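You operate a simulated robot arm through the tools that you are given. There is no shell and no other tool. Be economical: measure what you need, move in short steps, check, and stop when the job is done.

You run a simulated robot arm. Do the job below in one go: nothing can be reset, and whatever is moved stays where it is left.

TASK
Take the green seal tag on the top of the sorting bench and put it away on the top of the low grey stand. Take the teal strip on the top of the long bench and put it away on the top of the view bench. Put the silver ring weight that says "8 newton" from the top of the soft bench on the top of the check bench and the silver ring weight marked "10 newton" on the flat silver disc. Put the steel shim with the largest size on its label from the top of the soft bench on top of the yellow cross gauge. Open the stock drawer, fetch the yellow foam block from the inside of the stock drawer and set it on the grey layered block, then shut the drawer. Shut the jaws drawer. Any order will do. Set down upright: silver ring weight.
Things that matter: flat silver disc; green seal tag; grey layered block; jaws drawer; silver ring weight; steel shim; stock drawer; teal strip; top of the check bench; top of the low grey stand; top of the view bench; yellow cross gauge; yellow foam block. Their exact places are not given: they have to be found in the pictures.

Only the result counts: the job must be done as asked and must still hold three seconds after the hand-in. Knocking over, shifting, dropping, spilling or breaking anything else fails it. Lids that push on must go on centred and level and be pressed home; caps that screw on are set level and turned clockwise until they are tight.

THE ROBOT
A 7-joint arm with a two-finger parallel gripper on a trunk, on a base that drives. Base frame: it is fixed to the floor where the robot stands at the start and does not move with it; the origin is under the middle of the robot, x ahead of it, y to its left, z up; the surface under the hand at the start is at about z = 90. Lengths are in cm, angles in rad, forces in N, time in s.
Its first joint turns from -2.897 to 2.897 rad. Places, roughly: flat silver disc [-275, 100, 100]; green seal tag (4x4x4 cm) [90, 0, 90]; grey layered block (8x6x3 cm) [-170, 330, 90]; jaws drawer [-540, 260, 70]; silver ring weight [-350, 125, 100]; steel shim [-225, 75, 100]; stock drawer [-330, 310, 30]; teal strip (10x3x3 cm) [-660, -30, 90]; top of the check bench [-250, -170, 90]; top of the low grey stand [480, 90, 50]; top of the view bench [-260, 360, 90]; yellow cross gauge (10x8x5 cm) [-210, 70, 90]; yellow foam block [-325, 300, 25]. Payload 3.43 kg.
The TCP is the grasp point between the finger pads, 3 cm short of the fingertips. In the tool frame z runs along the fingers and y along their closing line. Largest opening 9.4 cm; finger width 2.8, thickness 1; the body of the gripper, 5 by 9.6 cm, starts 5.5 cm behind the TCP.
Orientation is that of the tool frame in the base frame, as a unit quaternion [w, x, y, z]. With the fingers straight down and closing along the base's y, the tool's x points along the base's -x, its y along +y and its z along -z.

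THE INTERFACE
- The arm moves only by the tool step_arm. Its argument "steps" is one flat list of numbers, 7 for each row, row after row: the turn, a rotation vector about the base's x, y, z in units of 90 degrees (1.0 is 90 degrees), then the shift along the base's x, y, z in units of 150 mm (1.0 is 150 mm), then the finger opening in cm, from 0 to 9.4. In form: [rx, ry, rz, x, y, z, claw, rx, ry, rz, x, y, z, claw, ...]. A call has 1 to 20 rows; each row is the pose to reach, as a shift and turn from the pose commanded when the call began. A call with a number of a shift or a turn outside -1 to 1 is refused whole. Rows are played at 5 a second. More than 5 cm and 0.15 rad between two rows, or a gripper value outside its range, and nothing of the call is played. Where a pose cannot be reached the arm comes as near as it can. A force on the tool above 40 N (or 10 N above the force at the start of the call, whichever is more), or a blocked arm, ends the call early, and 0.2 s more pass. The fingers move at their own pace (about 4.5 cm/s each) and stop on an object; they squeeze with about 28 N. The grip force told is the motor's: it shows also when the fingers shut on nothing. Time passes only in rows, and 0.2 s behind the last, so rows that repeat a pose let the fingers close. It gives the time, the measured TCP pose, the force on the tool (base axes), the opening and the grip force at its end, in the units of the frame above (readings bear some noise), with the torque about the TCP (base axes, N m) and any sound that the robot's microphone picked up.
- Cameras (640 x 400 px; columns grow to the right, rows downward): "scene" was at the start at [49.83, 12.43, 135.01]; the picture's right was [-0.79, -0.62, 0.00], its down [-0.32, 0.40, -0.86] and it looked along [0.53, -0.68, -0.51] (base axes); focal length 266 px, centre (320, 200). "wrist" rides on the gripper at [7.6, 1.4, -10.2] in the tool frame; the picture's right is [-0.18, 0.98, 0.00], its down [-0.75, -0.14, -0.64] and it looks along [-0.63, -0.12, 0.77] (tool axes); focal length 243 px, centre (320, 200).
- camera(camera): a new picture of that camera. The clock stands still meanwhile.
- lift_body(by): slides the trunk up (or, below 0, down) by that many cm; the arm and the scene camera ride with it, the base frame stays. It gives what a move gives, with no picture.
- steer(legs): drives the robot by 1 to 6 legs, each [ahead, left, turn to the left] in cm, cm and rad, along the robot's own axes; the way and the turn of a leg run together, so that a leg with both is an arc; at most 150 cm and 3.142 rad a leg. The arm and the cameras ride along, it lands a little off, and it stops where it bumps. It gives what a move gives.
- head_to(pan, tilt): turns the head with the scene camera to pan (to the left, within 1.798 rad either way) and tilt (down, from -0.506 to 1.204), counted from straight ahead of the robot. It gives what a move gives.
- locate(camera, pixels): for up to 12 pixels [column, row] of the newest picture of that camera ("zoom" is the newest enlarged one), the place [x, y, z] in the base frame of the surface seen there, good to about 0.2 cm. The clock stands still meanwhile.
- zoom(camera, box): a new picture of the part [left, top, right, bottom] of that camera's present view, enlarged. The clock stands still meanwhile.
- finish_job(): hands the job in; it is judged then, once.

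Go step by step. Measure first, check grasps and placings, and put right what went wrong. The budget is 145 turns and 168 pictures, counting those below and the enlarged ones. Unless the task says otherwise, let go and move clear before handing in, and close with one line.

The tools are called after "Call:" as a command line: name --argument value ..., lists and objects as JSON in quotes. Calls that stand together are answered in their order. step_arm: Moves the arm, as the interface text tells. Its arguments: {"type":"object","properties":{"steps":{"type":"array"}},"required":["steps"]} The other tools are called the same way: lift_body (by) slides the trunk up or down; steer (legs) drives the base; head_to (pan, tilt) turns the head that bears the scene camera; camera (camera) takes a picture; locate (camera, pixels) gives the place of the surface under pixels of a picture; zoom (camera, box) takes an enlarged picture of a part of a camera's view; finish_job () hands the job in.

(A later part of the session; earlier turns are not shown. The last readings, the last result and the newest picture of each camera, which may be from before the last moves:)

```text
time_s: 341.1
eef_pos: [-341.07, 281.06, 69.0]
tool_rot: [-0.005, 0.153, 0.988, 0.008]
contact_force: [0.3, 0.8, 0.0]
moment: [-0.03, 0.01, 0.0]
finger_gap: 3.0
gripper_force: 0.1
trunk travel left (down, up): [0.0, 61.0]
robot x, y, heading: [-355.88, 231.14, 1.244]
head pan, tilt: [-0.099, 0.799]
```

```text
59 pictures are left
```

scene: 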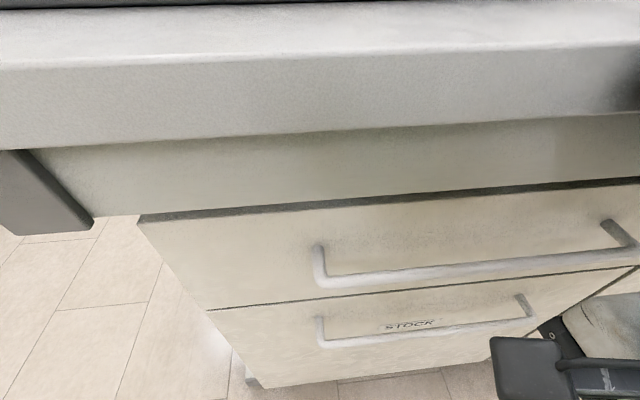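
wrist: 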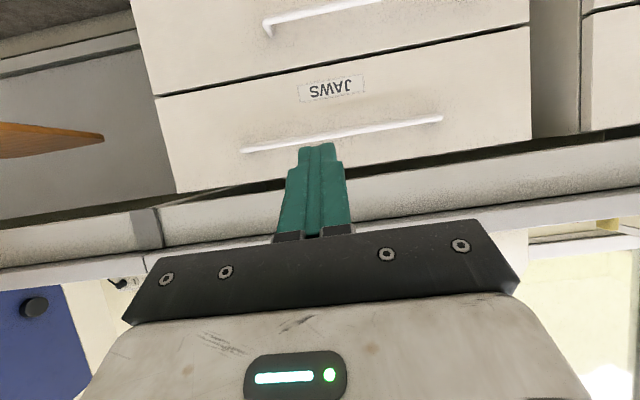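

The base pose shifted slightly while lowering, so the head may be close to the bench edge. I'll back off 8 cm, then tilt the tool.

Call:
steer --legs '[[-8, 0, 0.015]]'

Call:
step_arm --steps '[0.079, -0.026, 0, 0, 0, 0, 3, 0.159, -0.051, 0, 0, 0, 0, 3, 0.238, -0.077, 0, 0, 0, 0, 3, 0.317, -0.102, 0, 0, 0, 0, 3, 0.397, -0.128, 0, 0, 0, 0, 3, 0.476, -0.153, 0, 0, 0, 0, 3, 0.556, -0.179, 0, 0, 0, 0, 3, 0.635, -0.205, 0, 0, 0, 0, 3, 0.635, -0.205, 0, 0, 0, 0, 3]'

Call:
camera --camera "scene"

Call:
camera --camera "wrist"

```text
time_s: 341.8
eef_pos: [-340.72, 281.03, 68.78]
tool_rot: [-0.002, 0.15, 0.989, 0.01]
contact_force: [0.1, 0.0, 0.1]
moment: [0.02, 0.0, -0.05]
finger_gap: 3.0
gripper_force: 0.1
trunk travel left (down, up): [0.0, 61.0]
robot x, y, heading: [-355.96, 230.82, 1.254]
head pan, tilt: [-0.099, 0.799]
stopped in leg 1: the robot was blocked; the commanded pose is now the measured one
```

```text
time_s: 342.6
eef_pos: [-340.15, 283.77, 67.98]
tool_rot: [0.02, 0.307, 0.943, 0.124]
contact_force: [1.1, -0.3, -0.1]
moment: [0.03, 0.02, 0.01]
finger_gap: 2.99
gripper_force: 0.0
out of reach, approached as far as the arm can: row 1, 2, 3
trunk travel left (down, up): [0.0, 61.0]
robot x, y, heading: [-355.22, 230.36, 1.201]
head pan, tilt: [-0.099, 0.799]
stopped in row 3: the arm was blocked; the commanded pose is now the measured one
```

```text
58 pictures are left
```

scene: 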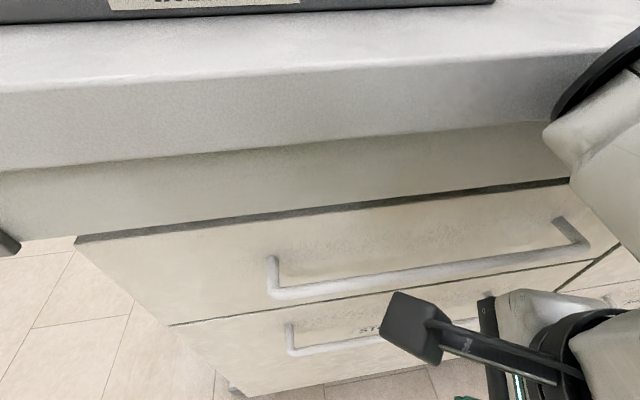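

```text
57 pictures are left
```

wrist: 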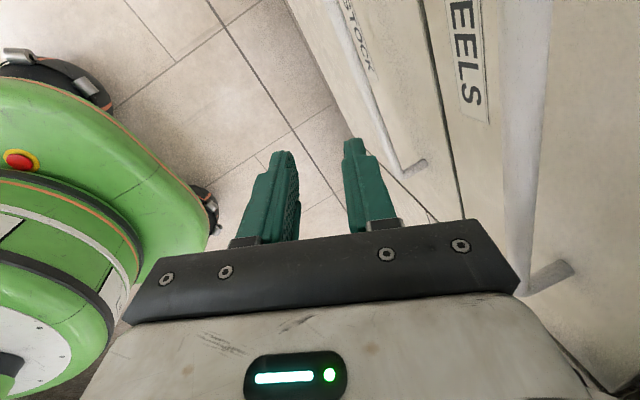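

The arm's upper link seems to press on the bench edge. I'll raise the trunk to free it, then back off and look.

Call:
lift_body --by 20

Call:
steer --legs '[[-6, 0, 0]]'

Call:
head_to --pan 0.0 --tilt 0.5

Call:
camera --camera "scene"

```text
time_s: 343.6
eef_pos: [-343.43, 281.76, 71.21]
tool_rot: [-0.045, 0.318, 0.946, 0.037]
contact_force: [0.0, -0.1, 0.2]
moment: [-0.03, -0.02, -0.01]
finger_gap: 3.02
gripper_force: 0.0
trunk travel left (down, up): [-5.8, 55.2]
robot x, y, heading: [-356.25, 230.01, 1.207]
head pan, tilt: [-0.099, 0.799]
stopped: the arm was blocked; the commanded pose is now the measured one
```

```text
time_s: 344.5
eef_pos: [-345.59, 276.48, 71.05]
tool_rot: [-0.046, 0.315, 0.947, 0.041]
contact_force: [0.2, 0.2, 0.4]
moment: [-0.01, 0.0, 0.01]
finger_gap: 3.01
gripper_force: 0.1
trunk travel left (down, up): [-5.8, 55.2]
robot x, y, heading: [-358.26, 224.46, 1.209]
head pan, tilt: [-0.099, 0.799]
```

```text
time_s: 345.3
eef_pos: [-345.64, 276.48, 71.0]
tool_rot: [-0.045, 0.317, 0.947, 0.04]
contact_force: [-0.2, -0.2, -0.3]
moment: [0.01, 0.0, 0.05]
finger_gap: 2.98
gripper_force: 0.1
trunk travel left (down, up): [-5.8, 55.2]
robot x, y, heading: [-358.54, 224.57, 1.204]
head pan, tilt: [0.0, 0.499]
```

```text
56 pictures are left
```

scene: 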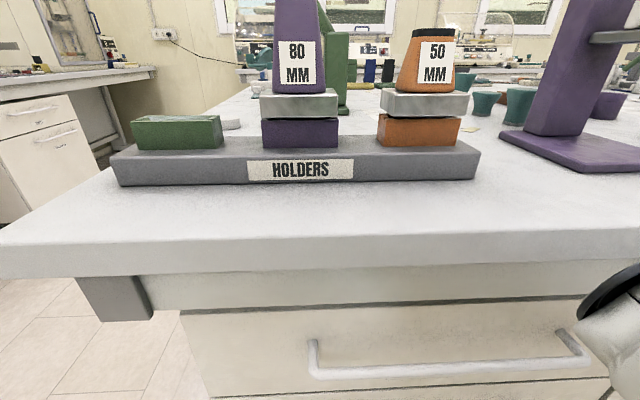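

A link was under the bench edge; the bench items stand undisturbed. I'll back off a bit more and raise the trunk.

Call:
steer --legs '[[-6, 0, 0.05]]'

Call:
lift_body --by 20

Call:
head_to --pan -0.2 --tilt 0.7

Call:
camera --camera "scene"

```text
time_s: 346.4
eef_pos: [-350.08, 271.85, 71.04]
tool_rot: [-0.046, 0.294, 0.954, 0.039]
contact_force: [-0.6, -0.3, -0.3]
moment: [-0.03, 0.03, 0.0]
finger_gap: 2.99
gripper_force: 0.0
trunk travel left (down, up): [-5.8, 55.2]
robot x, y, heading: [-360.34, 219.21, 1.256]
head pan, tilt: [0.0, 0.499]
stopped in leg 1: the robot was blocked; the commanded pose is now the measured one
```

```text
time_s: 348.6
eef_pos: [-349.98, 271.65, 90.98]
tool_rot: [-0.046, 0.294, 0.954, 0.039]
contact_force: [-0.5, 0.1, -0.5]
moment: [0.04, -0.01, 0.04]
finger_gap: 2.99
gripper_force: 0.1
trunk travel left (down, up): [-25.8, 35.2]
robot x, y, heading: [-360.29, 219.15, 1.256]
head pan, tilt: [0.0, 0.499]
```

```text
time_s: 349.4
eef_pos: [-349.96, 271.71, 91.04]
tool_rot: [-0.046, 0.293, 0.954, 0.039]
contact_force: [-1.0, 0.0, -0.5]
moment: [0.01, 0.02, 0.02]
finger_gap: 3.01
gripper_force: 0.1
trunk travel left (down, up): [-25.8, 35.2]
robot x, y, heading: [-360.46, 218.69, 1.252]
head pan, tilt: [-0.201, 0.7]
```

```text
55 pictures are left
```

scene: 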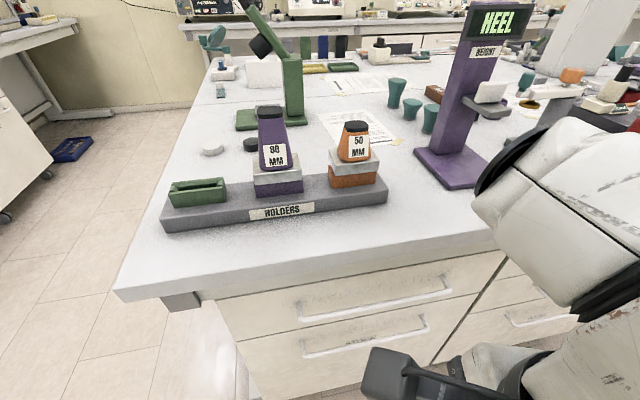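

The rear touches the soft bench here, so the pull must be done by the arm alone. I'll raise the trunk and tilt the tool 60° forward at height.

Call:
lift_body --by 14

Call:
step_arm --steps '[0.068, -0.042, 0.016, 0.08, 0.05, 0, 3, 0.136, -0.084, 0.032, 0.17, 0.1, 0, 3, 0.204, -0.126, 0.048, 0.26, 0.15, 0, 3, 0.272, -0.168, 0.064, 0.35, 0.2, 0, 3, 0.34, -0.21, 0.08, 0.44, 0.25, 0, 3, 0.408, -0.253, 0.097, 0.52, 0.3, 0, 3, 0.476, -0.295, 0.113, 0.6, 0.35, 0, 3, 0.544, -0.337, 0.129, 0.7, 0.4, 0, 3, 0.544, -0.337, 0.129, 0.7, 0.4, 0, 3]'

Call:
camera --camera "scene"

```text
time_s: 351.0
eef_pos: [-349.97, 271.62, 105.02]
tool_rot: [-0.046, 0.294, 0.954, 0.04]
contact_force: [-1.0, -0.2, 0.6]
moment: [0.02, 0.01, -0.02]
finger_gap: 3.01
gripper_force: 0.1
trunk travel left (down, up): [-39.8, 21.2]
robot x, y, heading: [-360.0, 218.85, 1.261]
head pan, tilt: [-0.201, 0.7]
```

```text
time_s: 353.0
eef_pos: [-329.36, 283.06, 106.09]
tool_rot: [0.059, 0.142, 0.876, 0.458]
contact_force: [-0.4, 0.3, -0.2]
moment: [-0.04, -0.01, 0.01]
finger_gap: 2.97
gripper_force: 0.0
out of reach, approached as far as the arm can: row 1, 2, 3, 4, 5, 6, 7, 8, 9
trunk travel left (down, up): [-39.8, 21.2]
robot x, y, heading: [-360.12, 218.74, 1.257]
head pan, tilt: [-0.201, 0.7]
```

```text
54 pictures are left
```

scene: 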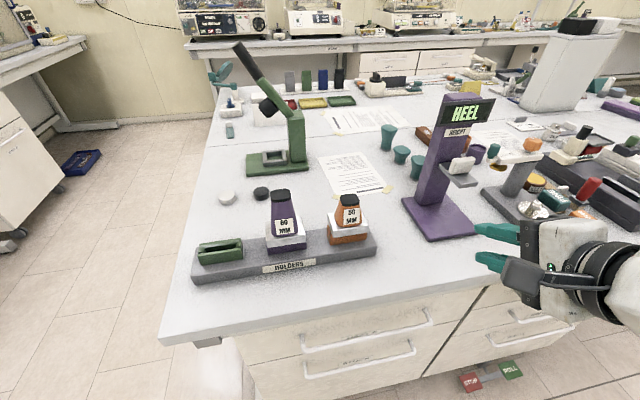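

That yaw runs into a wrist limit. I'll roll the hand 180° about its axis the other way, through the pose used at the jaws drawer.

Call:
step_arm --steps '[-0.024, -0.075, 0.045, 0, -0.03, 0, 3, -0.048, -0.15, 0.091, 0, -0.06, 0, 3, -0.073, -0.225, 0.136, 0, -0.09, 0, 3, -0.097, -0.3, 0.182, 0, -0.12, 0, 3, -0.121, -0.375, 0.227, 0, -0.15, 0, 3, -0.145, -0.449, 0.273, 0, -0.18, 0, 3, -0.169, -0.524, 0.318, 0, -0.21, 0, 3, -0.193, -0.599, 0.364, 0, -0.24, 0, 3, -0.218, -0.674, 0.409, 0, -0.27, 0, 3, -0.242, -0.749, 0.455, 0, -0.3, 0, 3, -0.266, -0.824, 0.5, 0, -0.3, 0, 3, -0.266, -0.824, 0.5, 0, -0.3, 0, 3]'

Call:
step_arm --steps '[-0.024, -0.075, 0.045, 0, 0, 0, 3, -0.048, -0.15, 0.091, 0, 0, 0, 3, -0.073, -0.225, 0.136, 0, 0, 0, 3, -0.097, -0.3, 0.182, 0, 0, 0, 3, -0.121, -0.375, 0.227, 0, 0, 0, 3, -0.145, -0.449, 0.273, 0, 0, 0, 3, -0.169, -0.524, 0.318, 0, 0, 0, 3, -0.193, -0.599, 0.364, 0, 0, 0, 3, -0.218, -0.674, 0.409, 0, 0, 0, 3, -0.242, -0.749, 0.455, 0, 0, 0, 3, -0.266, -0.824, 0.5, 0, 0, 0, 3, -0.266, -0.824, 0.5, 0, 0, 0, 3]'

Call:
camera --camera "scene"

```text
time_s: 355.6
eef_pos: [-323.65, 276.53, 102.86]
tool_rot: [0.409, -0.494, 0.718, 0.271]
contact_force: [0.4, 0.7, 0.3]
moment: [0.03, 0.02, -0.02]
finger_gap: 3.0
gripper_force: 0.0
out of reach, approached as far as the arm can: row 1, 2, 3, 4, 5, 6, 7, 8, 9, 10, 11, 12
trunk travel left (down, up): [-39.8, 21.2]
robot x, y, heading: [-360.15, 219.32, 1.257]
head pan, tilt: [-0.201, 0.7]
```

```text
time_s: 358.2
eef_pos: [-320.77, 279.82, 106.33]
tool_rot: [-0.528, 0.832, -0.145, 0.086]
contact_force: [0.7, -0.1, -0.3]
moment: [-0.01, 0.01, 0.02]
finger_gap: 2.98
gripper_force: 0.1
out of reach, approached as far as the arm can: row 1, 2, 3, 4, 5, 6, 7, 8, 9, 10, 11, 12
trunk travel left (down, up): [-39.8, 21.2]
robot x, y, heading: [-360.4, 219.07, 1.255]
head pan, tilt: [-0.201, 0.7]
```

```text
53 pictures are left
```

scene: 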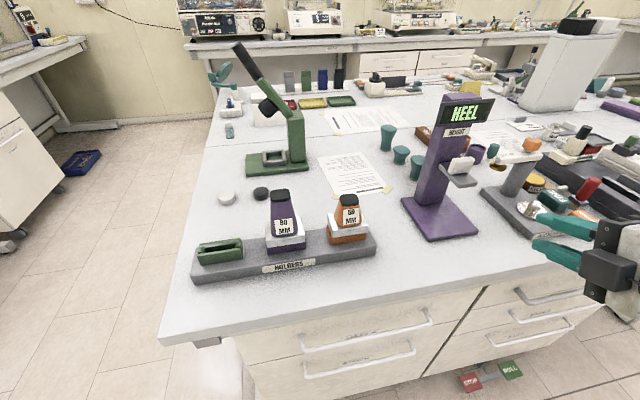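

The wrist can't tilt 60° this close in. I'll reduce the tilt to 30°, which still clears the panel, and see where the hand comes to.

Call:
step_arm --steps '[-0.08, 0.026, 0, 0, 0, 0, 2.6, -0.16, 0.051, 0, 0, 0, 0, 2.6, -0.24, 0.077, 0, 0, 0, 0, 2.6, -0.317, 0.102, 0, 0, 0, 0, 2.6, -0.317, 0.102, 0, 0, 0, 0, 2.6, -0.317, 0.102, 0, 0, 0, 0, 2.6]'

Call:
zoom --camera "scene" --box '[220, 280, 460, 400]'

Call:
locate --camera "zoom" --pixels '[[220, 195], [300, 185], [400, 165], [510, 145], [240, 265], [300, 258], [400, 245], [480, 235], [300, 150], [300, 230], [450, 205]]'

```text
time_s: 359.6
eef_pos: [-326.38, 280.37, 95.45]
tool_rot: [-0.296, 0.94, -0.165, 0.046]
contact_force: [0.0, 0.2, 0.3]
moment: [-0.01, 0.0, 0.0]
finger_gap: 2.6
gripper_force: 0.0
out of reach, approached as far as the arm can: row 2, 3, 4, 5, 6
trunk travel left (down, up): [-39.8, 21.2]
robot x, y, heading: [-360.24, 219.36, 1.259]
head pan, tilt: [-0.201, 0.7]
```

```text
2.67 times, centred on (340, 340) of scene
```

zoom: 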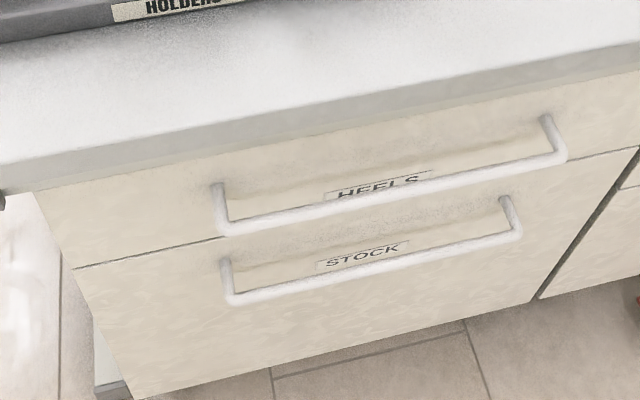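

```text
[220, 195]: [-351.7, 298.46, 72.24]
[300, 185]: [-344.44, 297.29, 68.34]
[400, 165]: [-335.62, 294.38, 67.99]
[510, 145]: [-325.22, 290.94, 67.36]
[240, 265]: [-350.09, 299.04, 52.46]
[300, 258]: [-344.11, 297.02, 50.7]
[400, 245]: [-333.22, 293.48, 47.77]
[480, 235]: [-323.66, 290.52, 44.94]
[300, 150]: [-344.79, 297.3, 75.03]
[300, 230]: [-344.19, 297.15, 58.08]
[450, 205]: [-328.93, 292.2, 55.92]
```

Low tilted poses this near the base are out of range. Better: turn the base to stand along the aisle so the arm reaches sideways from farther away. First I'll straighten and retract the tool.

Call:
step_arm --steps '[-0.08, 0.026, 0, -0.05, -0.15, 0.1, 2.6, -0.16, 0.051, 0, -0.1, -0.3, 0.2, 2.6, -0.24, 0.077, 0, -0.15, -0.45, 0.35, 2.6, -0.317, 0.102, 0, -0.2, -0.6, 0.5, 2.6, -0.317, 0.102, 0, -0.2, -0.7, 0.6, 2.6, -0.317, 0.102, 0, -0.2, -0.7, 0.6, 2.6]'

```text
time_s: 361.0
eef_pos: [-339.51, 269.61, 91.12]
tool_rot: [-0.037, 0.985, -0.166, 0.011]
contact_force: [0.4, -0.4, 0.1]
moment: [0.01, 0.0, -0.05]
finger_gap: 2.58
gripper_force: 0.0
out of reach, approached as far as the arm can: row 1, 2, 3, 4, 5, 6
trunk travel left (down, up): [-39.8, 21.2]
robot x, y, heading: [-360.1, 219.03, 1.258]
head pan, tilt: [-0.201, 0.7]
```

That roll side is the limiting one; the other side was reachable. I'll turn the hand back 180° about vertical.

Call:
step_arm --steps '[0, 0, -0.091, 0, 0, 0, 2.6, 0, 0, -0.182, 0, 0, 0, 2.6, 0, 0, -0.273, 0, 0, 0, 2.6, 0, 0, -0.364, 0, 0, 0, 2.6, 0, 0, -0.455, 0, 0, 0, 2.6, 0, 0, -0.545, 0, 0, 0, 2.6, 0, 0, -0.636, 0, 0, 0, 2.6, 0, 0, -0.727, 0, 0, 0, 2.6, 0, 0, -0.818, 0, 0, 0, 2.6, 0, 0, -0.909, 0, 0, 0, 2.6, 0, 0, -1, 0, 0, 0, 2.6, 0, 0, -1, 0, 0, 0, 2.6]'

```text
time_s: 363.6
eef_pos: [-338.95, 269.98, 91.28]
tool_rot: [0.017, -0.579, 0.814, -0.042]
contact_force: [-0.3, -0.4, 0.1]
moment: [-0.04, -0.01, 0.03]
finger_gap: 2.59
gripper_force: 0.1
trunk travel left (down, up): [-39.8, 21.2]
robot x, y, heading: [-360.45, 219.16, 1.259]
head pan, tilt: [-0.201, 0.7]
```

The hand is back to its normal roll. I'll retract it, move ahead, turn the base along the aisle and slide it back toward the soft bench.

Call:
step_arm --steps '[0, 0, 0, -0.1, -0.1, 0.2, 2.6, 0, 0, 0, -0.2, -0.2, 0.4, 2.6, 0, 0, 0, -0.3, -0.3, 0.6, 2.6, 0, 0, 0, -0.4, -0.4, 0.8, 2.6, 0, 0, 0, -0.5, -0.5, 1, 2.6, 0, 0, 0, -0.5, -0.5, 1, 2.6]'

Call:
steer --legs '[[11, 0, 0], [0, 0, -1.571]]'

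Call:
steer --legs '[[0, -10, 0]]'

Call:
head_to --pan 1.2 --tilt 0.8

Call:
camera --camera "scene"

```text
time_s: 365.0
eef_pos: [-344.55, 269.35, 107.96]
tool_rot: [0.019, -0.578, 0.815, -0.042]
contact_force: [1.1, 0.4, 0.6]
moment: [-0.03, -0.02, 0.0]
finger_gap: 2.61
gripper_force: 0.1
out of reach, approached as far as the arm can: row 2, 3, 4, 5, 6
trunk travel left (down, up): [-39.8, 21.2]
robot x, y, heading: [-360.49, 219.1, 1.254]
head pan, tilt: [-0.201, 0.7]
```

```text
time_s: 370.0
eef_pos: [-306.16, 215.17, 107.83]
tool_rot: [-0.016, 0.153, 0.987, -0.042]
contact_force: [-0.5, 0.0, -0.6]
moment: [0.0, -0.01, -0.01]
finger_gap: 2.6
gripper_force: 0.1
trunk travel left (down, up): [-39.8, 21.2]
robot x, y, heading: [-356.67, 229.55, -0.286]
head pan, tilt: [-0.201, 0.7]
```

```text
time_s: 371.1
eef_pos: [-309.1, 205.42, 107.97]
tool_rot: [-0.017, 0.154, 0.987, -0.043]
contact_force: [0.3, -0.3, -0.1]
moment: [-0.04, -0.01, -0.03]
finger_gap: 2.6
gripper_force: 0.1
trunk travel left (down, up): [-39.8, 21.2]
robot x, y, heading: [-359.58, 219.72, -0.283]
head pan, tilt: [-0.201, 0.7]
```

```text
time_s: 372.6
eef_pos: [-309.02, 205.49, 107.93]
tool_rot: [-0.017, 0.153, 0.987, -0.042]
contact_force: [0.2, 0.8, -0.5]
moment: [-0.03, 0.02, 0.02]
finger_gap: 2.57
gripper_force: 0.0
trunk travel left (down, up): [-39.8, 21.2]
robot x, y, heading: [-359.83, 219.8, -0.293]
head pan, tilt: [1.201, 0.799]
```

```text
51 pictures are left
```

scene: 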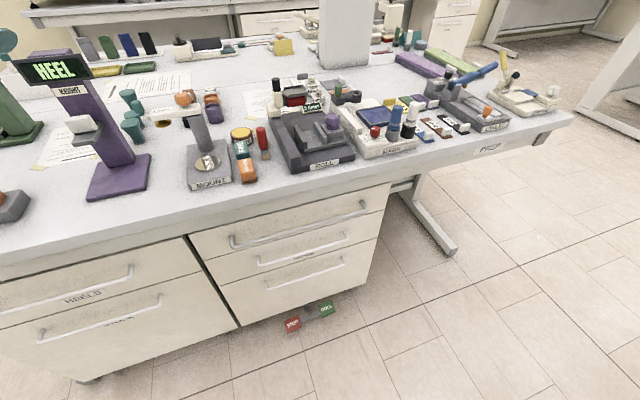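

The bench is labelled PREP, and the stock handle is at (100,325). The base stands along the aisle now; I'll swing the arm round to the left toward the handle.

Call:
step_arm --steps '[0, 0, 0, 0.03, 0.317, 0, 2.6, 0, 0, 0, 0.06, 0.634, 0, 2.6, 0, 0, 0, 0.096, 0.951, 0, 2.6]'

Call:
step_arm --steps '[0, 0, 0, 0.03, 0.317, 0, 2.6, 0, 0, 0, 0.06, 0.634, 0, 2.6, 0, 0, 0, 0.096, 0.951, 0, 2.6]'

Call:
step_arm --steps '[0, 0, 0, 0.03, 0.317, 0, 2.6, 0, 0, 0, 0.06, 0.634, 0, 2.6, 0, 0, 0, 0.096, 0.951, 0, 2.6]'

Call:
step_arm --steps '[0, 0, 0, -0.193, 0.19, 0, 2.6, 0, 0, 0, -0.386, 0.38, 0, 2.6, 0, 0, 0, -0.578, 0.57, 0, 2.6, 0, 0, 0, -0.771, 0.76, 0, 2.6]'

Call:
step_arm --steps '[0, 0, 0, -0.193, 0.19, 0, 2.6, 0, 0, 0, -0.386, 0.38, 0, 2.6, 0, 0, 0, -0.578, 0.57, 0, 2.6, 0, 0, 0, -0.771, 0.76, 0, 2.6]'

Call:
step_arm --steps '[0, 0, 0, -0.193, 0.19, 0, 2.6, 0, 0, 0, -0.386, 0.38, 0, 2.6, 0, 0, 0, -0.578, 0.57, 0, 2.6, 0, 0, 0, -0.771, 0.76, 0, 2.6]'

Call:
camera --camera "scene"

```text
time_s: 373.4
eef_pos: [-307.44, 219.82, 107.72]
tool_rot: [-0.017, 0.16, 0.986, -0.042]
contact_force: [-0.1, -0.9, -0.4]
moment: [0.01, -0.02, -0.03]
finger_gap: 2.58
gripper_force: 0.0
trunk travel left (down, up): [-39.8, 21.2]
robot x, y, heading: [-359.93, 219.89, -0.292]
head pan, tilt: [1.201, 0.799]
```

```text
time_s: 374.2
eef_pos: [-306.44, 234.17, 108.08]
tool_rot: [-0.016, 0.153, 0.987, -0.04]
contact_force: [0.2, -0.4, -0.2]
moment: [0.03, 0.02, -0.02]
finger_gap: 2.61
gripper_force: 0.1
trunk travel left (down, up): [-39.8, 21.2]
robot x, y, heading: [-359.55, 219.44, -0.289]
head pan, tilt: [1.201, 0.799]
```

```text
time_s: 375.1
eef_pos: [-304.48, 248.37, 107.84]
tool_rot: [-0.016, 0.153, 0.987, -0.041]
contact_force: [-0.3, -0.1, -0.6]
moment: [-0.01, -0.01, 0.06]
finger_gap: 2.6
gripper_force: 0.2
trunk travel left (down, up): [-39.8, 21.2]
robot x, y, heading: [-359.61, 219.27, -0.29]
head pan, tilt: [1.201, 0.799]
```

```text
time_s: 376.1
eef_pos: [-305.8, 255.73, 108.72]
tool_rot: [-0.016, 0.254, 0.966, -0.034]
contact_force: [-0.8, -0.3, -0.6]
moment: [0.01, -0.04, 0.01]
finger_gap: 2.58
gripper_force: 0.0
trunk travel left (down, up): [-39.8, 21.2]
robot x, y, heading: [-359.82, 219.76, -0.288]
head pan, tilt: [1.201, 0.799]
stopped in row 4: the arm was blocked; the commanded pose is now the measured one
```

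```text
time_s: 376.7
eef_pos: [-301.79, 257.05, 109.46]
tool_rot: [-0.017, 0.348, 0.937, -0.024]
contact_force: [-0.6, -1.1, -0.3]
moment: [0.01, -0.04, 0.01]
finger_gap: 2.6
gripper_force: 0.0
trunk travel left (down, up): [-39.8, 21.2]
robot x, y, heading: [-359.52, 219.82, -0.292]
head pan, tilt: [1.201, 0.799]
stopped in row 3: the arm was blocked; the commanded pose is now the measured one
```

```text
time_s: 377.3
eef_pos: [-297.37, 257.95, 110.24]
tool_rot: [-0.016, 0.438, 0.899, -0.017]
contact_force: [0.1, 0.6, -0.1]
moment: [0.0, 0.01, 0.01]
finger_gap: 2.61
gripper_force: 0.0
trunk travel left (down, up): [-39.8, 21.2]
robot x, y, heading: [-359.89, 219.75, -0.299]
head pan, tilt: [1.201, 0.799]
stopped in row 3: the arm was blocked; the commanded pose is now the measured one
```

```text
50 pictures are left
```

scene: 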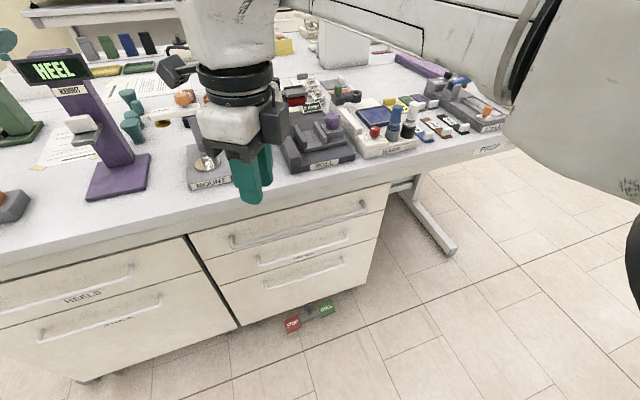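

The arm is stopped by the robot's own head when it swings left. I'll swing it back, and take a diagonal stance at the bench's south-west corner where the rear is free.

Call:
step_arm --steps '[0, 0, 0, -0.03, -0.3, 0, 2.6, 0, 0, 0, -0.06, -0.6, 0, 2.6, 0, 0, 0, -0.1, -0.9, 0, 2.6]'

Call:
step_arm --steps '[0, 0, 0, -0.03, -0.3, 0, 2.6, 0, 0, 0, -0.06, -0.6, 0, 2.6, 0, 0, 0, -0.1, -0.9, 0, 2.6]'

Call:
step_arm --steps '[0, 0, 0.08, -0.03, -0.3, 0, 2.6, 0, 0, 0.16, -0.06, -0.6, 0, 2.6, 0, 0, 0.24, -0.1, -0.9, 0, 2.6, 0, 0, 0.32, -0.1, -0.9, 0, 2.6]'

Call:
steer --legs '[[-60, 12, 0], [0, 0, 0.9]]'

```text
time_s: 378.1
eef_pos: [-298.92, 244.64, 110.26]
tool_rot: [-0.016, 0.436, 0.9, -0.017]
contact_force: [0.9, 0.1, 1.1]
moment: [-0.04, 0.01, 0.01]
finger_gap: 2.61
gripper_force: 0.2
trunk travel left (down, up): [-39.8, 21.2]
robot x, y, heading: [-359.87, 220.01, -0.291]
head pan, tilt: [1.201, 0.799]
```

```text
time_s: 378.9
eef_pos: [-300.37, 230.89, 109.96]
tool_rot: [-0.017, 0.439, 0.898, -0.019]
contact_force: [-0.2, 0.1, 0.8]
moment: [-0.01, 0.01, 0.01]
finger_gap: 2.59
gripper_force: 0.2
trunk travel left (down, up): [-39.8, 21.2]
robot x, y, heading: [-359.81, 220.12, -0.289]
head pan, tilt: [1.201, 0.799]
```

```text
time_s: 379.9
eef_pos: [-302.16, 217.33, 110.24]
tool_rot: [-0.011, 0.197, 0.98, -0.02]
contact_force: [-0.7, -0.3, -0.4]
moment: [-0.01, 0.0, -0.01]
finger_gap: 2.59
gripper_force: 0.0
trunk travel left (down, up): [-39.8, 21.2]
robot x, y, heading: [-359.68, 219.95, -0.285]
head pan, tilt: [1.201, 0.799]
```

```text
time_s: 385.7
eef_pos: [-375.63, 292.04, 110.28]
tool_rot: [-0.001, -0.242, 0.97, -0.023]
contact_force: [0.0, -0.3, 0.1]
moment: [0.0, 0.02, 0.01]
finger_gap: 2.58
gripper_force: 0.1
trunk travel left (down, up): [-39.8, 21.2]
robot x, y, heading: [-413.45, 248.98, 0.598]
head pan, tilt: [1.201, 0.799]
```

The base is at (-413,249). I'll bring the hand in front of the drawer at height while turning it to the computed grip orientation.

Call:
step_arm --steps '[0, 0, 0, 0.28, -0.15, 0, 2.6, 0, 0, 0, 0.56, -0.3, 0, 2.6, 0, 0, 0, 0.84, -0.45, 0, 2.6]'

Call:
step_arm --steps '[0.063, -0.02, -0.054, 0.08, -0.04, 0, 2.6, 0.126, -0.039, -0.108, 0.16, -0.08, 0, 2.6, 0.189, -0.059, -0.161, 0.24, -0.12, 0, 2.6, 0.252, -0.079, -0.215, 0.32, -0.16, 0, 2.6, 0.315, -0.098, -0.269, 0.4, -0.2, 0, 2.6, 0.378, -0.118, -0.323, 0.48, -0.24, 0, 2.6, 0.441, -0.137, -0.377, 0.56, -0.28, 0, 2.6, 0.504, -0.157, -0.431, 0.64, -0.32, 0, 2.6, 0.567, -0.177, -0.484, 0.72, -0.36, 0, 2.6, 0.63, -0.196, -0.538, 0.8, -0.4, 0, 2.6, 0.693, -0.216, -0.592, 0.85, -0.43, 0, 2.6, 0.693, -0.216, -0.592, 0.85, -0.43, 0, 2.6]'

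Call:
head_to --pan -0.1 --tilt 0.7

Call:
camera --camera "scene"

```text
time_s: 386.5
eef_pos: [-363.03, 285.48, 109.97]
tool_rot: [-0.002, -0.242, 0.97, -0.023]
contact_force: [-0.5, -0.9, 0.0]
moment: [-0.03, -0.01, 0.01]
finger_gap: 2.63
gripper_force: 0.0
trunk travel left (down, up): [-39.8, 21.2]
robot x, y, heading: [-413.62, 249.22, 0.594]
head pan, tilt: [1.201, 0.799]
```

```text
time_s: 389.1
eef_pos: [-350.19, 278.78, 110.45]
tool_rot: [0.258, 0.236, 0.833, 0.429]
contact_force: [-0.5, -0.4, 0.1]
moment: [0.01, 0.0, -0.01]
finger_gap: 2.58
gripper_force: 0.1
trunk travel left (down, up): [-39.8, 21.2]
robot x, y, heading: [-414.18, 248.67, 0.594]
head pan, tilt: [1.201, 0.799]
```

```text
time_s: 390.6
eef_pos: [-350.13, 279.01, 110.38]
tool_rot: [0.26, 0.236, 0.833, 0.427]
contact_force: [-0.2, -0.5, 0.5]
moment: [-0.02, 0.03, 0.0]
finger_gap: 2.58
gripper_force: 0.0
trunk travel left (down, up): [-39.8, 21.2]
robot x, y, heading: [-414.14, 248.88, 0.596]
head pan, tilt: [-0.099, 0.7]
```

```text
49 pictures are left
```

scene: 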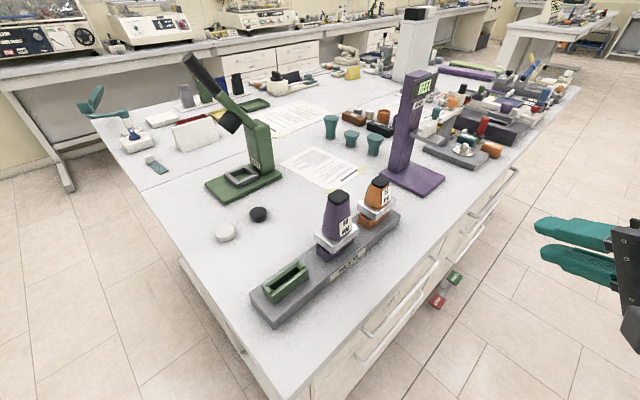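

The grip orientation is reached exactly. I'll back off 6 cm for head clearance and lower the trunk.

Call:
steer --legs '[[-6, 0, 0]]'

Call:
lift_body --by -39

Call:
camera --camera "scene"

Call:
camera --camera "wrist"

```text
time_s: 391.6
eef_pos: [-355.18, 275.5, 110.33]
tool_rot: [0.26, 0.236, 0.833, 0.428]
contact_force: [0.3, 0.5, 0.0]
moment: [0.02, 0.0, 0.04]
finger_gap: 2.58
gripper_force: 0.1
trunk travel left (down, up): [-39.8, 21.2]
robot x, y, heading: [-418.68, 245.49, 0.593]
head pan, tilt: [-0.099, 0.7]
```

```text
time_s: 395.3
eef_pos: [-355.04, 275.39, 71.35]
tool_rot: [0.26, 0.235, 0.833, 0.428]
contact_force: [-0.2, 1.1, 0.5]
moment: [-0.01, -0.02, 0.02]
finger_gap: 2.59
gripper_force: 0.0
trunk travel left (down, up): [-0.8, 60.2]
robot x, y, heading: [-419.03, 245.57, 0.594]
head pan, tilt: [-0.099, 0.7]
```

```text
48 pictures are left
```

scene: 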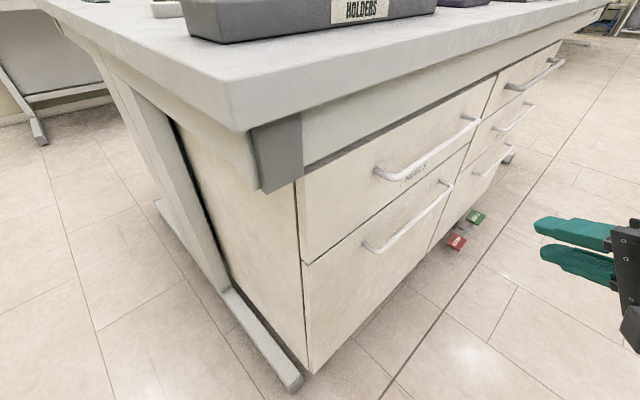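

```text
47 pictures are left
```

wrist: 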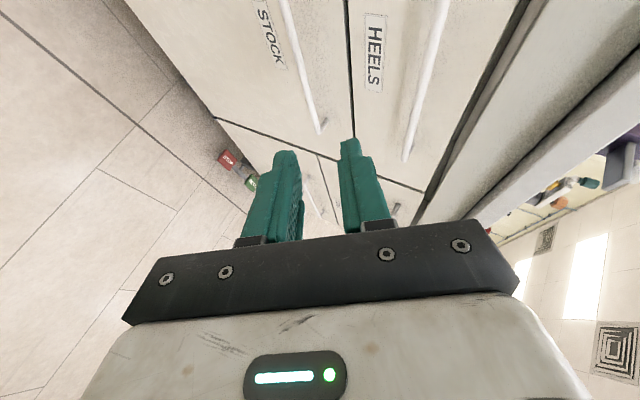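

A clear view: the STOCK bar runs from (365,245) to (450,185). I'll measure it and the panel.

Call:
locate --camera "scene" --pixels '[[378, 250], [390, 240], [405, 228], [420, 215], [435, 200], [447, 187], [380, 176], [420, 158], [465, 125], [400, 220], [310, 262], [430, 260]]'

Call:
locate --camera "wrist" --pixels '[[290, 20], [300, 60], [310, 100], [318, 125], [435, 30], [410, 140]]'

```text
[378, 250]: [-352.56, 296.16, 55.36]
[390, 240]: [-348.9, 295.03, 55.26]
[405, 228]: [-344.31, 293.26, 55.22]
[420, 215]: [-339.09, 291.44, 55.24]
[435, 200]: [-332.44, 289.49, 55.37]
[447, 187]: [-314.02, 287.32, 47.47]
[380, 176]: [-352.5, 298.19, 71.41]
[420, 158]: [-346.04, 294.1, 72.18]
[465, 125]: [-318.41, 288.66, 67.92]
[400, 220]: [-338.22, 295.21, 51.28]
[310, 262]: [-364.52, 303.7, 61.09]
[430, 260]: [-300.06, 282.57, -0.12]
```

```text
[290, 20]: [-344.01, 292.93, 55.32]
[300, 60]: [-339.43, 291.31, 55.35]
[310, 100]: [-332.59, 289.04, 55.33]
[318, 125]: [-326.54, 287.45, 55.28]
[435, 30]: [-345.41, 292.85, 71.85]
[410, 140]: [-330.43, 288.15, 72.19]
```

Bar centre near x=-341 is about (-341,292.3,54.9); the HEELS bar is at z 72, clear. I'll lower to the pre-approach and check.

Call:
step_arm --steps '[0, 0, 0, 0.05, 0.08, -0.28, 2.6, 0, 0, 0, 0.1, 0.15, -0.56, 2.6, 0, 0, 0, 0.2, 0.3, -0.8, 2.6, 0, 0, 0, 0.32, 0.48, -1, 2.6, 0, 0, 0, 0.48, 0.7, -1, 2.6, 0, 0, 0, 0.48, 0.7, -1, 2.6]'

Call:
camera --camera "wrist"

Call:
camera --camera "scene"

```text
time_s: 396.7
eef_pos: [-348.02, 285.89, 56.28]
tool_rot: [0.26, 0.236, 0.833, 0.428]
contact_force: [0.3, 0.1, -1.0]
moment: [-0.03, 0.0, 0.0]
finger_gap: 2.58
gripper_force: 0.1
trunk travel left (down, up): [-0.8, 60.2]
robot x, y, heading: [-419.0, 245.19, 0.592]
head pan, tilt: [-0.099, 0.7]
```

```text
46 pictures are left
```

wrist: 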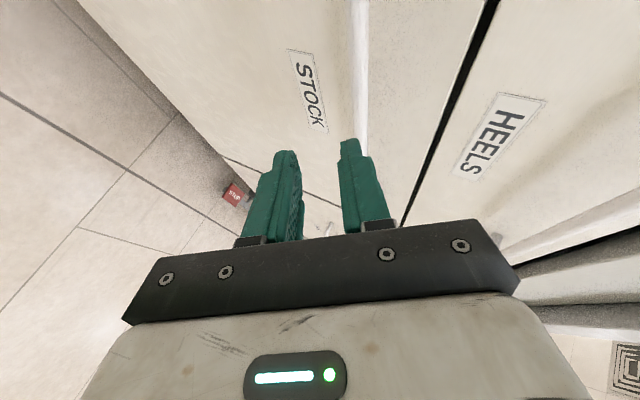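

```text
45 pictures are left
```

scene: 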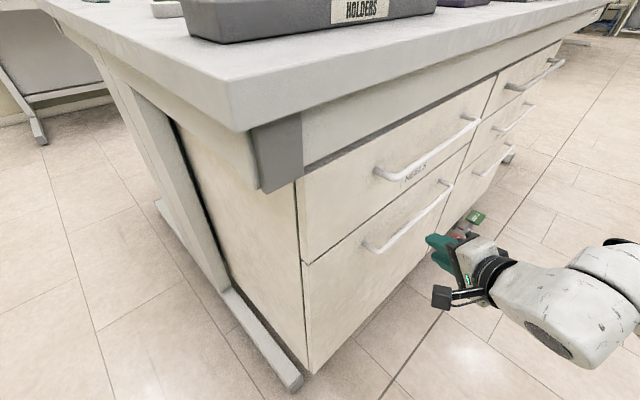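

The bar will slide between the fingertips on the final advance. I'll advance 8 cm and close.

Call:
step_arm --steps '[0, 0, 0, 0.135, 0.122, -0.02, 2.6, 0, 0, 0, 0.27, 0.245, -0.04, 2.6, 0, 0, 0, 0.405, 0.367, -0.042, 2.6, 0, 0, 0, 0.405, 0.367, -0.042, 2.6]'

Call:
camera --camera "wrist"

Call:
step_arm --steps '[0, 0, 0, 0, 0, 0, 0.4, 0, 0, 0, 0, 0, 0, 0.4, 0, 0, 0, 0, 0, 0, 0.4, 0, 0, 0, 0, 0, 0, 0.4]'

```text
time_s: 397.7
eef_pos: [-341.91, 291.51, 55.62]
tool_rot: [0.26, 0.236, 0.833, 0.427]
contact_force: [-0.7, -0.2, 0.0]
moment: [0.01, 0.0, -0.02]
finger_gap: 2.6
gripper_force: 0.1
trunk travel left (down, up): [-0.8, 60.2]
robot x, y, heading: [-418.8, 245.42, 0.6]
head pan, tilt: [-0.099, 0.7]
```

```text
44 pictures are left
```

wrist: 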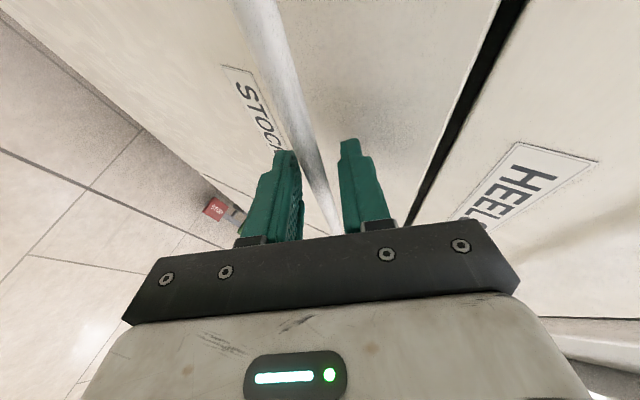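

```text
time_s: 398.7
eef_pos: [-341.99, 291.48, 55.48]
tool_rot: [0.258, 0.237, 0.834, 0.426]
contact_force: [-12.0, -15.5, -20.2]
moment: [-0.51, -0.39, 0.26]
finger_gap: 1.16
gripper_force: 44.8
trunk travel left (down, up): [-0.8, 60.2]
robot x, y, heading: [-418.67, 245.99, 0.602]
head pan, tilt: [-0.099, 0.7]
```

The bar is gripped (gap 1.16). I'll pull outward along (-0.307,-0.952) in small rows.

Call:
step_arm --steps '[0, 0, 0, -0.03, -0.095, 0, 0.4, 0, 0, 0, -0.082, -0.254, 0, 0.4, 0, 0, 0, -0.143, -0.444, 0, 0.4, 0, 0, 0, -0.205, -0.635, 0, 0.4, 0, 0, 0, -0.266, -0.825, 0, 0.4, 0, 0, 0, -0.266, -0.825, 0, 0.4]'

Call:
camera --camera "scene"

```text
time_s: 400.1
eef_pos: [-345.93, 279.2, 55.58]
tool_rot: [0.256, 0.236, 0.835, 0.427]
contact_force: [-18.9, 3.7, -25.1]
moment: [-0.5, -0.4, -0.39]
finger_gap: 1.16
gripper_force: 44.8
trunk travel left (down, up): [-0.8, 60.2]
robot x, y, heading: [-418.95, 245.74, 0.601]
head pan, tilt: [-0.099, 0.7]
```

```text
43 pictures are left
```

scene: 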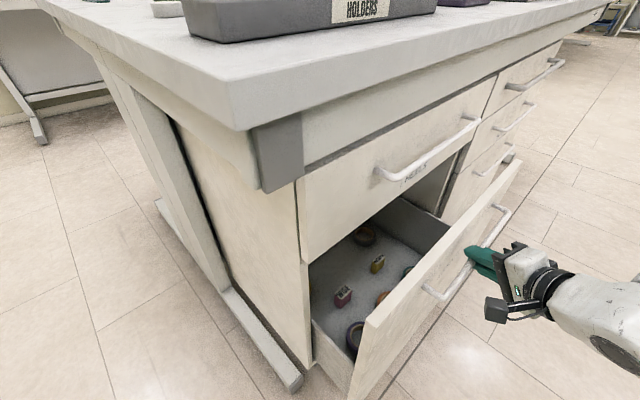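

The drawer opens; a yellow piece shows at (377,263). I'll pull another 12 cm.

Call:
step_arm --steps '[0, 0, 0, -0.03, -0.095, 0, 0.4, 0, 0, 0, -0.082, -0.254, 0, 0.4, 0, 0, 0, -0.143, -0.444, 0, 0.4, 0, 0, 0, -0.205, -0.635, 0, 0.4, 0, 0, 0, -0.266, -0.825, 0, 0.4, 0, 0, 0, -0.266, -0.825, 0, 0.4]'

Call:
camera --camera "scene"

Call:
zoom --camera "scene" --box '[290, 200, 490, 370]'

```text
time_s: 401.3
eef_pos: [-349.63, 267.85, 55.58]
tool_rot: [0.256, 0.236, 0.835, 0.427]
contact_force: [-3.4, -1.1, -5.0]
moment: [-0.41, -0.9, -0.81]
finger_gap: 1.18
gripper_force: 45.1
trunk travel left (down, up): [-0.8, 60.2]
robot x, y, heading: [-418.79, 245.97, 0.596]
head pan, tilt: [-0.099, 0.7]
stopped in row 5: the force on the tool passed its limit at 43 N (the readings are from after the stop); the commanded pose is now the measured one
```

```text
42 pictures are left
```

scene: 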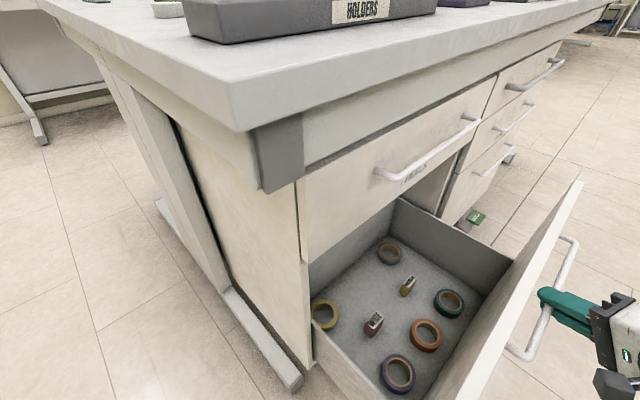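

```text
2.35 times, centred on (390, 285) of scene
```

zoom: 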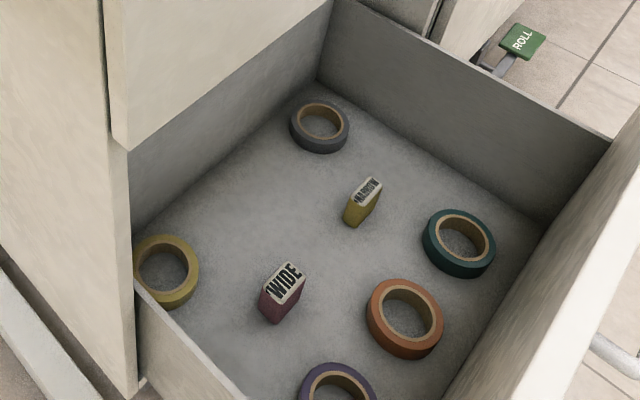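

The drawer is open about 25 cm. The yellow foam block ("NARROW") is at (362,203) of the enlargement; I'll measure it and the drawer walls.

Call:
locate --camera "zoom" --pixels '[[368, 180], [360, 198], [378, 185], [352, 215], [372, 205], [362, 228], [320, 250], [600, 160], [320, 20], [450, 80], [140, 290], [630, 120]]'

Call:
zoom --camera "scene" --box '[385, 260, 433, 310]'

Call:
locate --camera "zoom" --pixels '[[300, 130], [330, 140], [350, 130], [310, 170], [290, 200], [320, 200], [340, 170], [300, 230], [270, 240], [340, 110]]'

```text
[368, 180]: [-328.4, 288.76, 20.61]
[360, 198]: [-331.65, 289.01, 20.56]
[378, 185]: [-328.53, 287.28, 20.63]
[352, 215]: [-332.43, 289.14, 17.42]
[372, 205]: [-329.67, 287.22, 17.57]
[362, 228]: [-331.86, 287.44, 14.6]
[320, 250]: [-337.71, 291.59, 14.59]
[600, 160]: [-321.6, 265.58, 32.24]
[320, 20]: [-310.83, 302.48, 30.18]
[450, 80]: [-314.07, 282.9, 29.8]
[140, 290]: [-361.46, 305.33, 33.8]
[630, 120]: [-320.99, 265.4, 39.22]
```

```text
8.00 times, centred on (409, 285) of scene
```

zoom: 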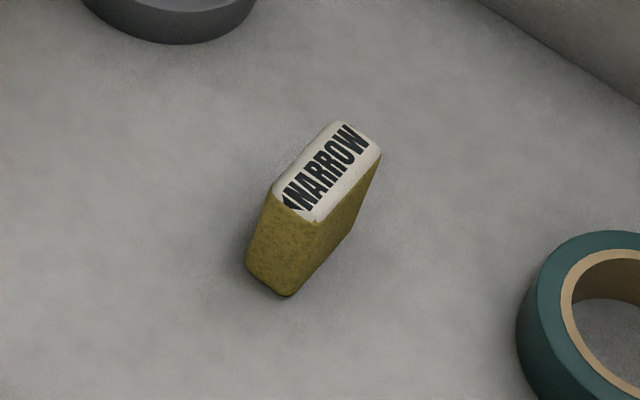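

```text
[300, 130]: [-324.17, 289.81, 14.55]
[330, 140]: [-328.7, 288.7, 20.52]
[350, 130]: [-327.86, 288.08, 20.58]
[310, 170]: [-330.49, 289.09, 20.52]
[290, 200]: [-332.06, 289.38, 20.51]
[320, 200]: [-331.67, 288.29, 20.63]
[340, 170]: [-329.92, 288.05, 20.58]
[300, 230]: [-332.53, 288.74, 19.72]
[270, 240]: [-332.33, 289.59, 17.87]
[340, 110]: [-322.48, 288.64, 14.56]
```

The foam centre is about (-330,288.5,17.5), top z 20.6, aligned with the drawer. I'll release the handle, retreat, raise the trunk and come closer at a suitable angle.

Call:
step_arm --steps '[0, 0, 0, 0, 0, 0, 2.8, 0, 0, 0, 0, 0, 0, 2.8, 0, 0, 0, -0.15, -0.14, 0.02, 2.8, 0, 0, 0, -0.35, -0.33, 0.03, 2.8, 0, 0, 0, -0.55, -0.5, 0.04, 2.8, 0, 0, 0, -0.55, -0.5, 0.04, 2.8]'

Call:
lift_body --by 39

Call:
steer --legs '[[19, -2, -0.248]]'

Call:
camera --camera "scene"

```text
time_s: 402.7
eef_pos: [-358.1, 260.41, 56.21]
tool_rot: [0.256, 0.235, 0.835, 0.427]
contact_force: [-0.5, 0.0, 0.1]
moment: [-0.01, 0.01, -0.04]
finger_gap: 2.82
gripper_force: 0.0
trunk travel left (down, up): [-0.8, 60.2]
robot x, y, heading: [-418.97, 245.4, 0.6]
head pan, tilt: [-0.099, 0.7]
```

```text
time_s: 406.4
eef_pos: [-357.91, 260.34, 95.2]
tool_rot: [0.257, 0.235, 0.835, 0.427]
contact_force: [0.7, -0.5, 0.2]
moment: [-0.07, -0.01, 0.05]
finger_gap: 2.8
gripper_force: 0.0
trunk travel left (down, up): [-39.8, 21.2]
robot x, y, heading: [-419.11, 245.73, 0.599]
head pan, tilt: [-0.099, 0.7]
```

```text
time_s: 408.0
eef_pos: [-338.13, 252.0, 95.27]
tool_rot: [0.307, 0.336, 0.799, 0.393]
contact_force: [-0.5, -0.5, -0.1]
moment: [0.01, -0.02, -0.01]
finger_gap: 2.81
gripper_force: 0.0
trunk travel left (down, up): [-39.8, 21.2]
robot x, y, heading: [-400.8, 252.74, 0.347]
head pan, tilt: [-0.099, 0.7]
```

```text
39 pictures are left
```

scene: 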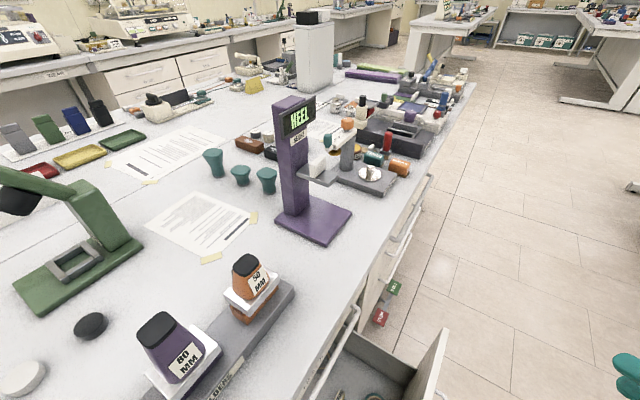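

The head stands clear of the bench edge. I'll turn the hand upright with an 18° lean so it can go down into the drawer between the face and the panel.

Call:
step_arm --steps '[-0.044, -0.011, 0.068, 0.02, 0.12, 0, 4, -0.088, -0.022, 0.136, 0.05, 0.25, 0, 5, -0.132, -0.033, 0.204, 0.08, 0.37, 0, 6, -0.176, -0.044, 0.272, 0.11, 0.5, 0, 7, -0.22, -0.055, 0.34, 0.14, 0.62, 0, 7, -0.264, -0.066, 0.408, 0.17, 0.75, 0, 7, -0.308, -0.077, 0.476, 0.2, 0.87, 0, 7, -0.352, -0.0885, 0.5435, 0.22, 1, 0, 7]'

Call:
step_arm --steps '[-0.044, -0.011, 0.068, 0.02, 0.12, 0, 7, -0.088, -0.022, 0.136, 0.05, 0.25, 0, 7, -0.132, -0.033, 0.204, 0.08, 0.37, 0, 7, -0.176, -0.044, 0.272, 0.11, 0.5, 0, 7, -0.22, -0.055, 0.34, 0.14, 0.62, 0, 7, -0.264, -0.066, 0.408, 0.17, 0.75, 0, 7, -0.308, -0.077, 0.476, 0.2, 0.87, 0, 7, -0.352, -0.0885, 0.5435, 0.22, 1, 0, 7, -0.352, -0.0885, 0.5435, 0.22, 1, 0, 7]'

Call:
camera --camera "wrist"

```text
time_s: 409.8
eef_pos: [-334.81, 266.98, 95.34]
tool_rot: [0.249, -0.141, 0.917, 0.277]
contact_force: [-0.1, 0.1, 0.2]
moment: [0.0, -0.04, 0.0]
finger_gap: 6.99
gripper_force: 0.1
trunk travel left (down, up): [-39.8, 21.2]
robot x, y, heading: [-400.82, 252.62, 0.346]
head pan, tilt: [-0.099, 0.7]
```

```text
time_s: 411.8
eef_pos: [-331.62, 281.0, 95.29]
tool_rot: [0.135, -0.557, 0.813, 0.105]
contact_force: [0.1, -0.5, -0.2]
moment: [0.0, -0.01, -0.02]
finger_gap: 6.98
gripper_force: 0.0
out of reach, approached as far as the arm can: row 3, 8, 9
trunk travel left (down, up): [-39.8, 21.2]
robot x, y, heading: [-400.76, 252.32, 0.35]
head pan, tilt: [-0.099, 0.7]
```

```text
38 pictures are left
```

wrist: 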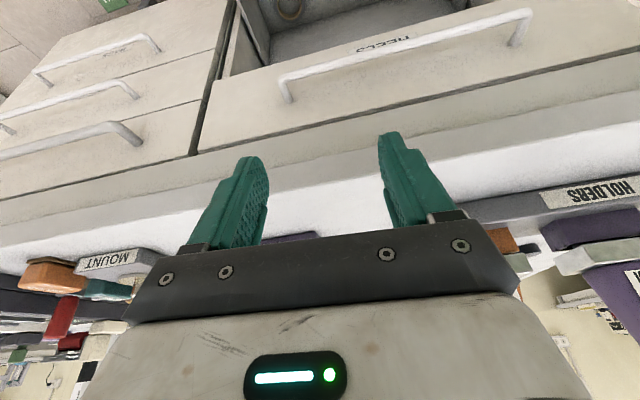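

The orientation is within 3° of the target at the wrist's limit, good enough. I'll lower the trunk 33 cm and check the surroundings.

Call:
lift_body --by -33

Call:
step_arm --steps '[0, 0, 0, 0.02, 0.1, 0, 7, 0, 0, 0, 0.05, 0.22, 0, 7, 0, 0, 0, 0.05, 0.22, 0, 7]'

Call:
camera --camera "scene"

Call:
camera --camera "wrist"

```text
time_s: 415.1
eef_pos: [-331.73, 281.09, 62.24]
tool_rot: [0.136, -0.556, 0.813, 0.105]
contact_force: [0.8, -0.3, -0.5]
moment: [-0.04, -0.04, 0.0]
finger_gap: 6.99
gripper_force: 0.1
trunk travel left (down, up): [-6.8, 54.2]
robot x, y, heading: [-400.89, 252.78, 0.354]
head pan, tilt: [-0.099, 0.7]
```

```text
time_s: 415.9
eef_pos: [-330.91, 284.3, 62.33]
tool_rot: [0.135, -0.557, 0.813, 0.106]
contact_force: [-1.3, -0.9, 0.6]
moment: [-0.04, -0.03, 0.01]
finger_gap: 7.0
gripper_force: 0.0
trunk travel left (down, up): [-6.8, 54.2]
robot x, y, heading: [-400.48, 252.66, 0.353]
head pan, tilt: [-0.099, 0.7]
```

```text
37 pictures are left
```

scene: 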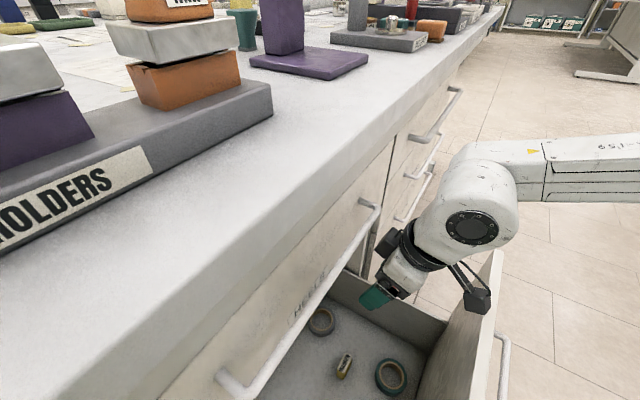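

```text
36 pictures are left
```

wrist: 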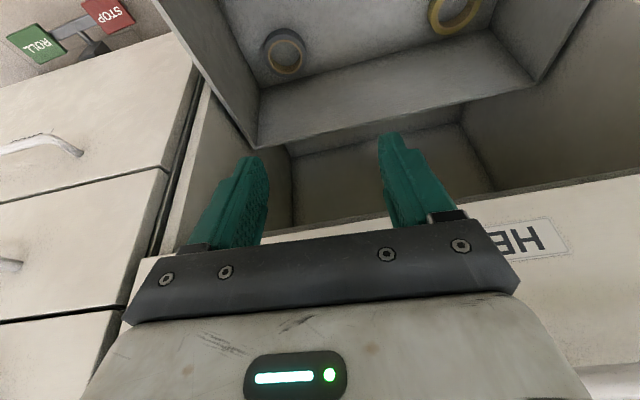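

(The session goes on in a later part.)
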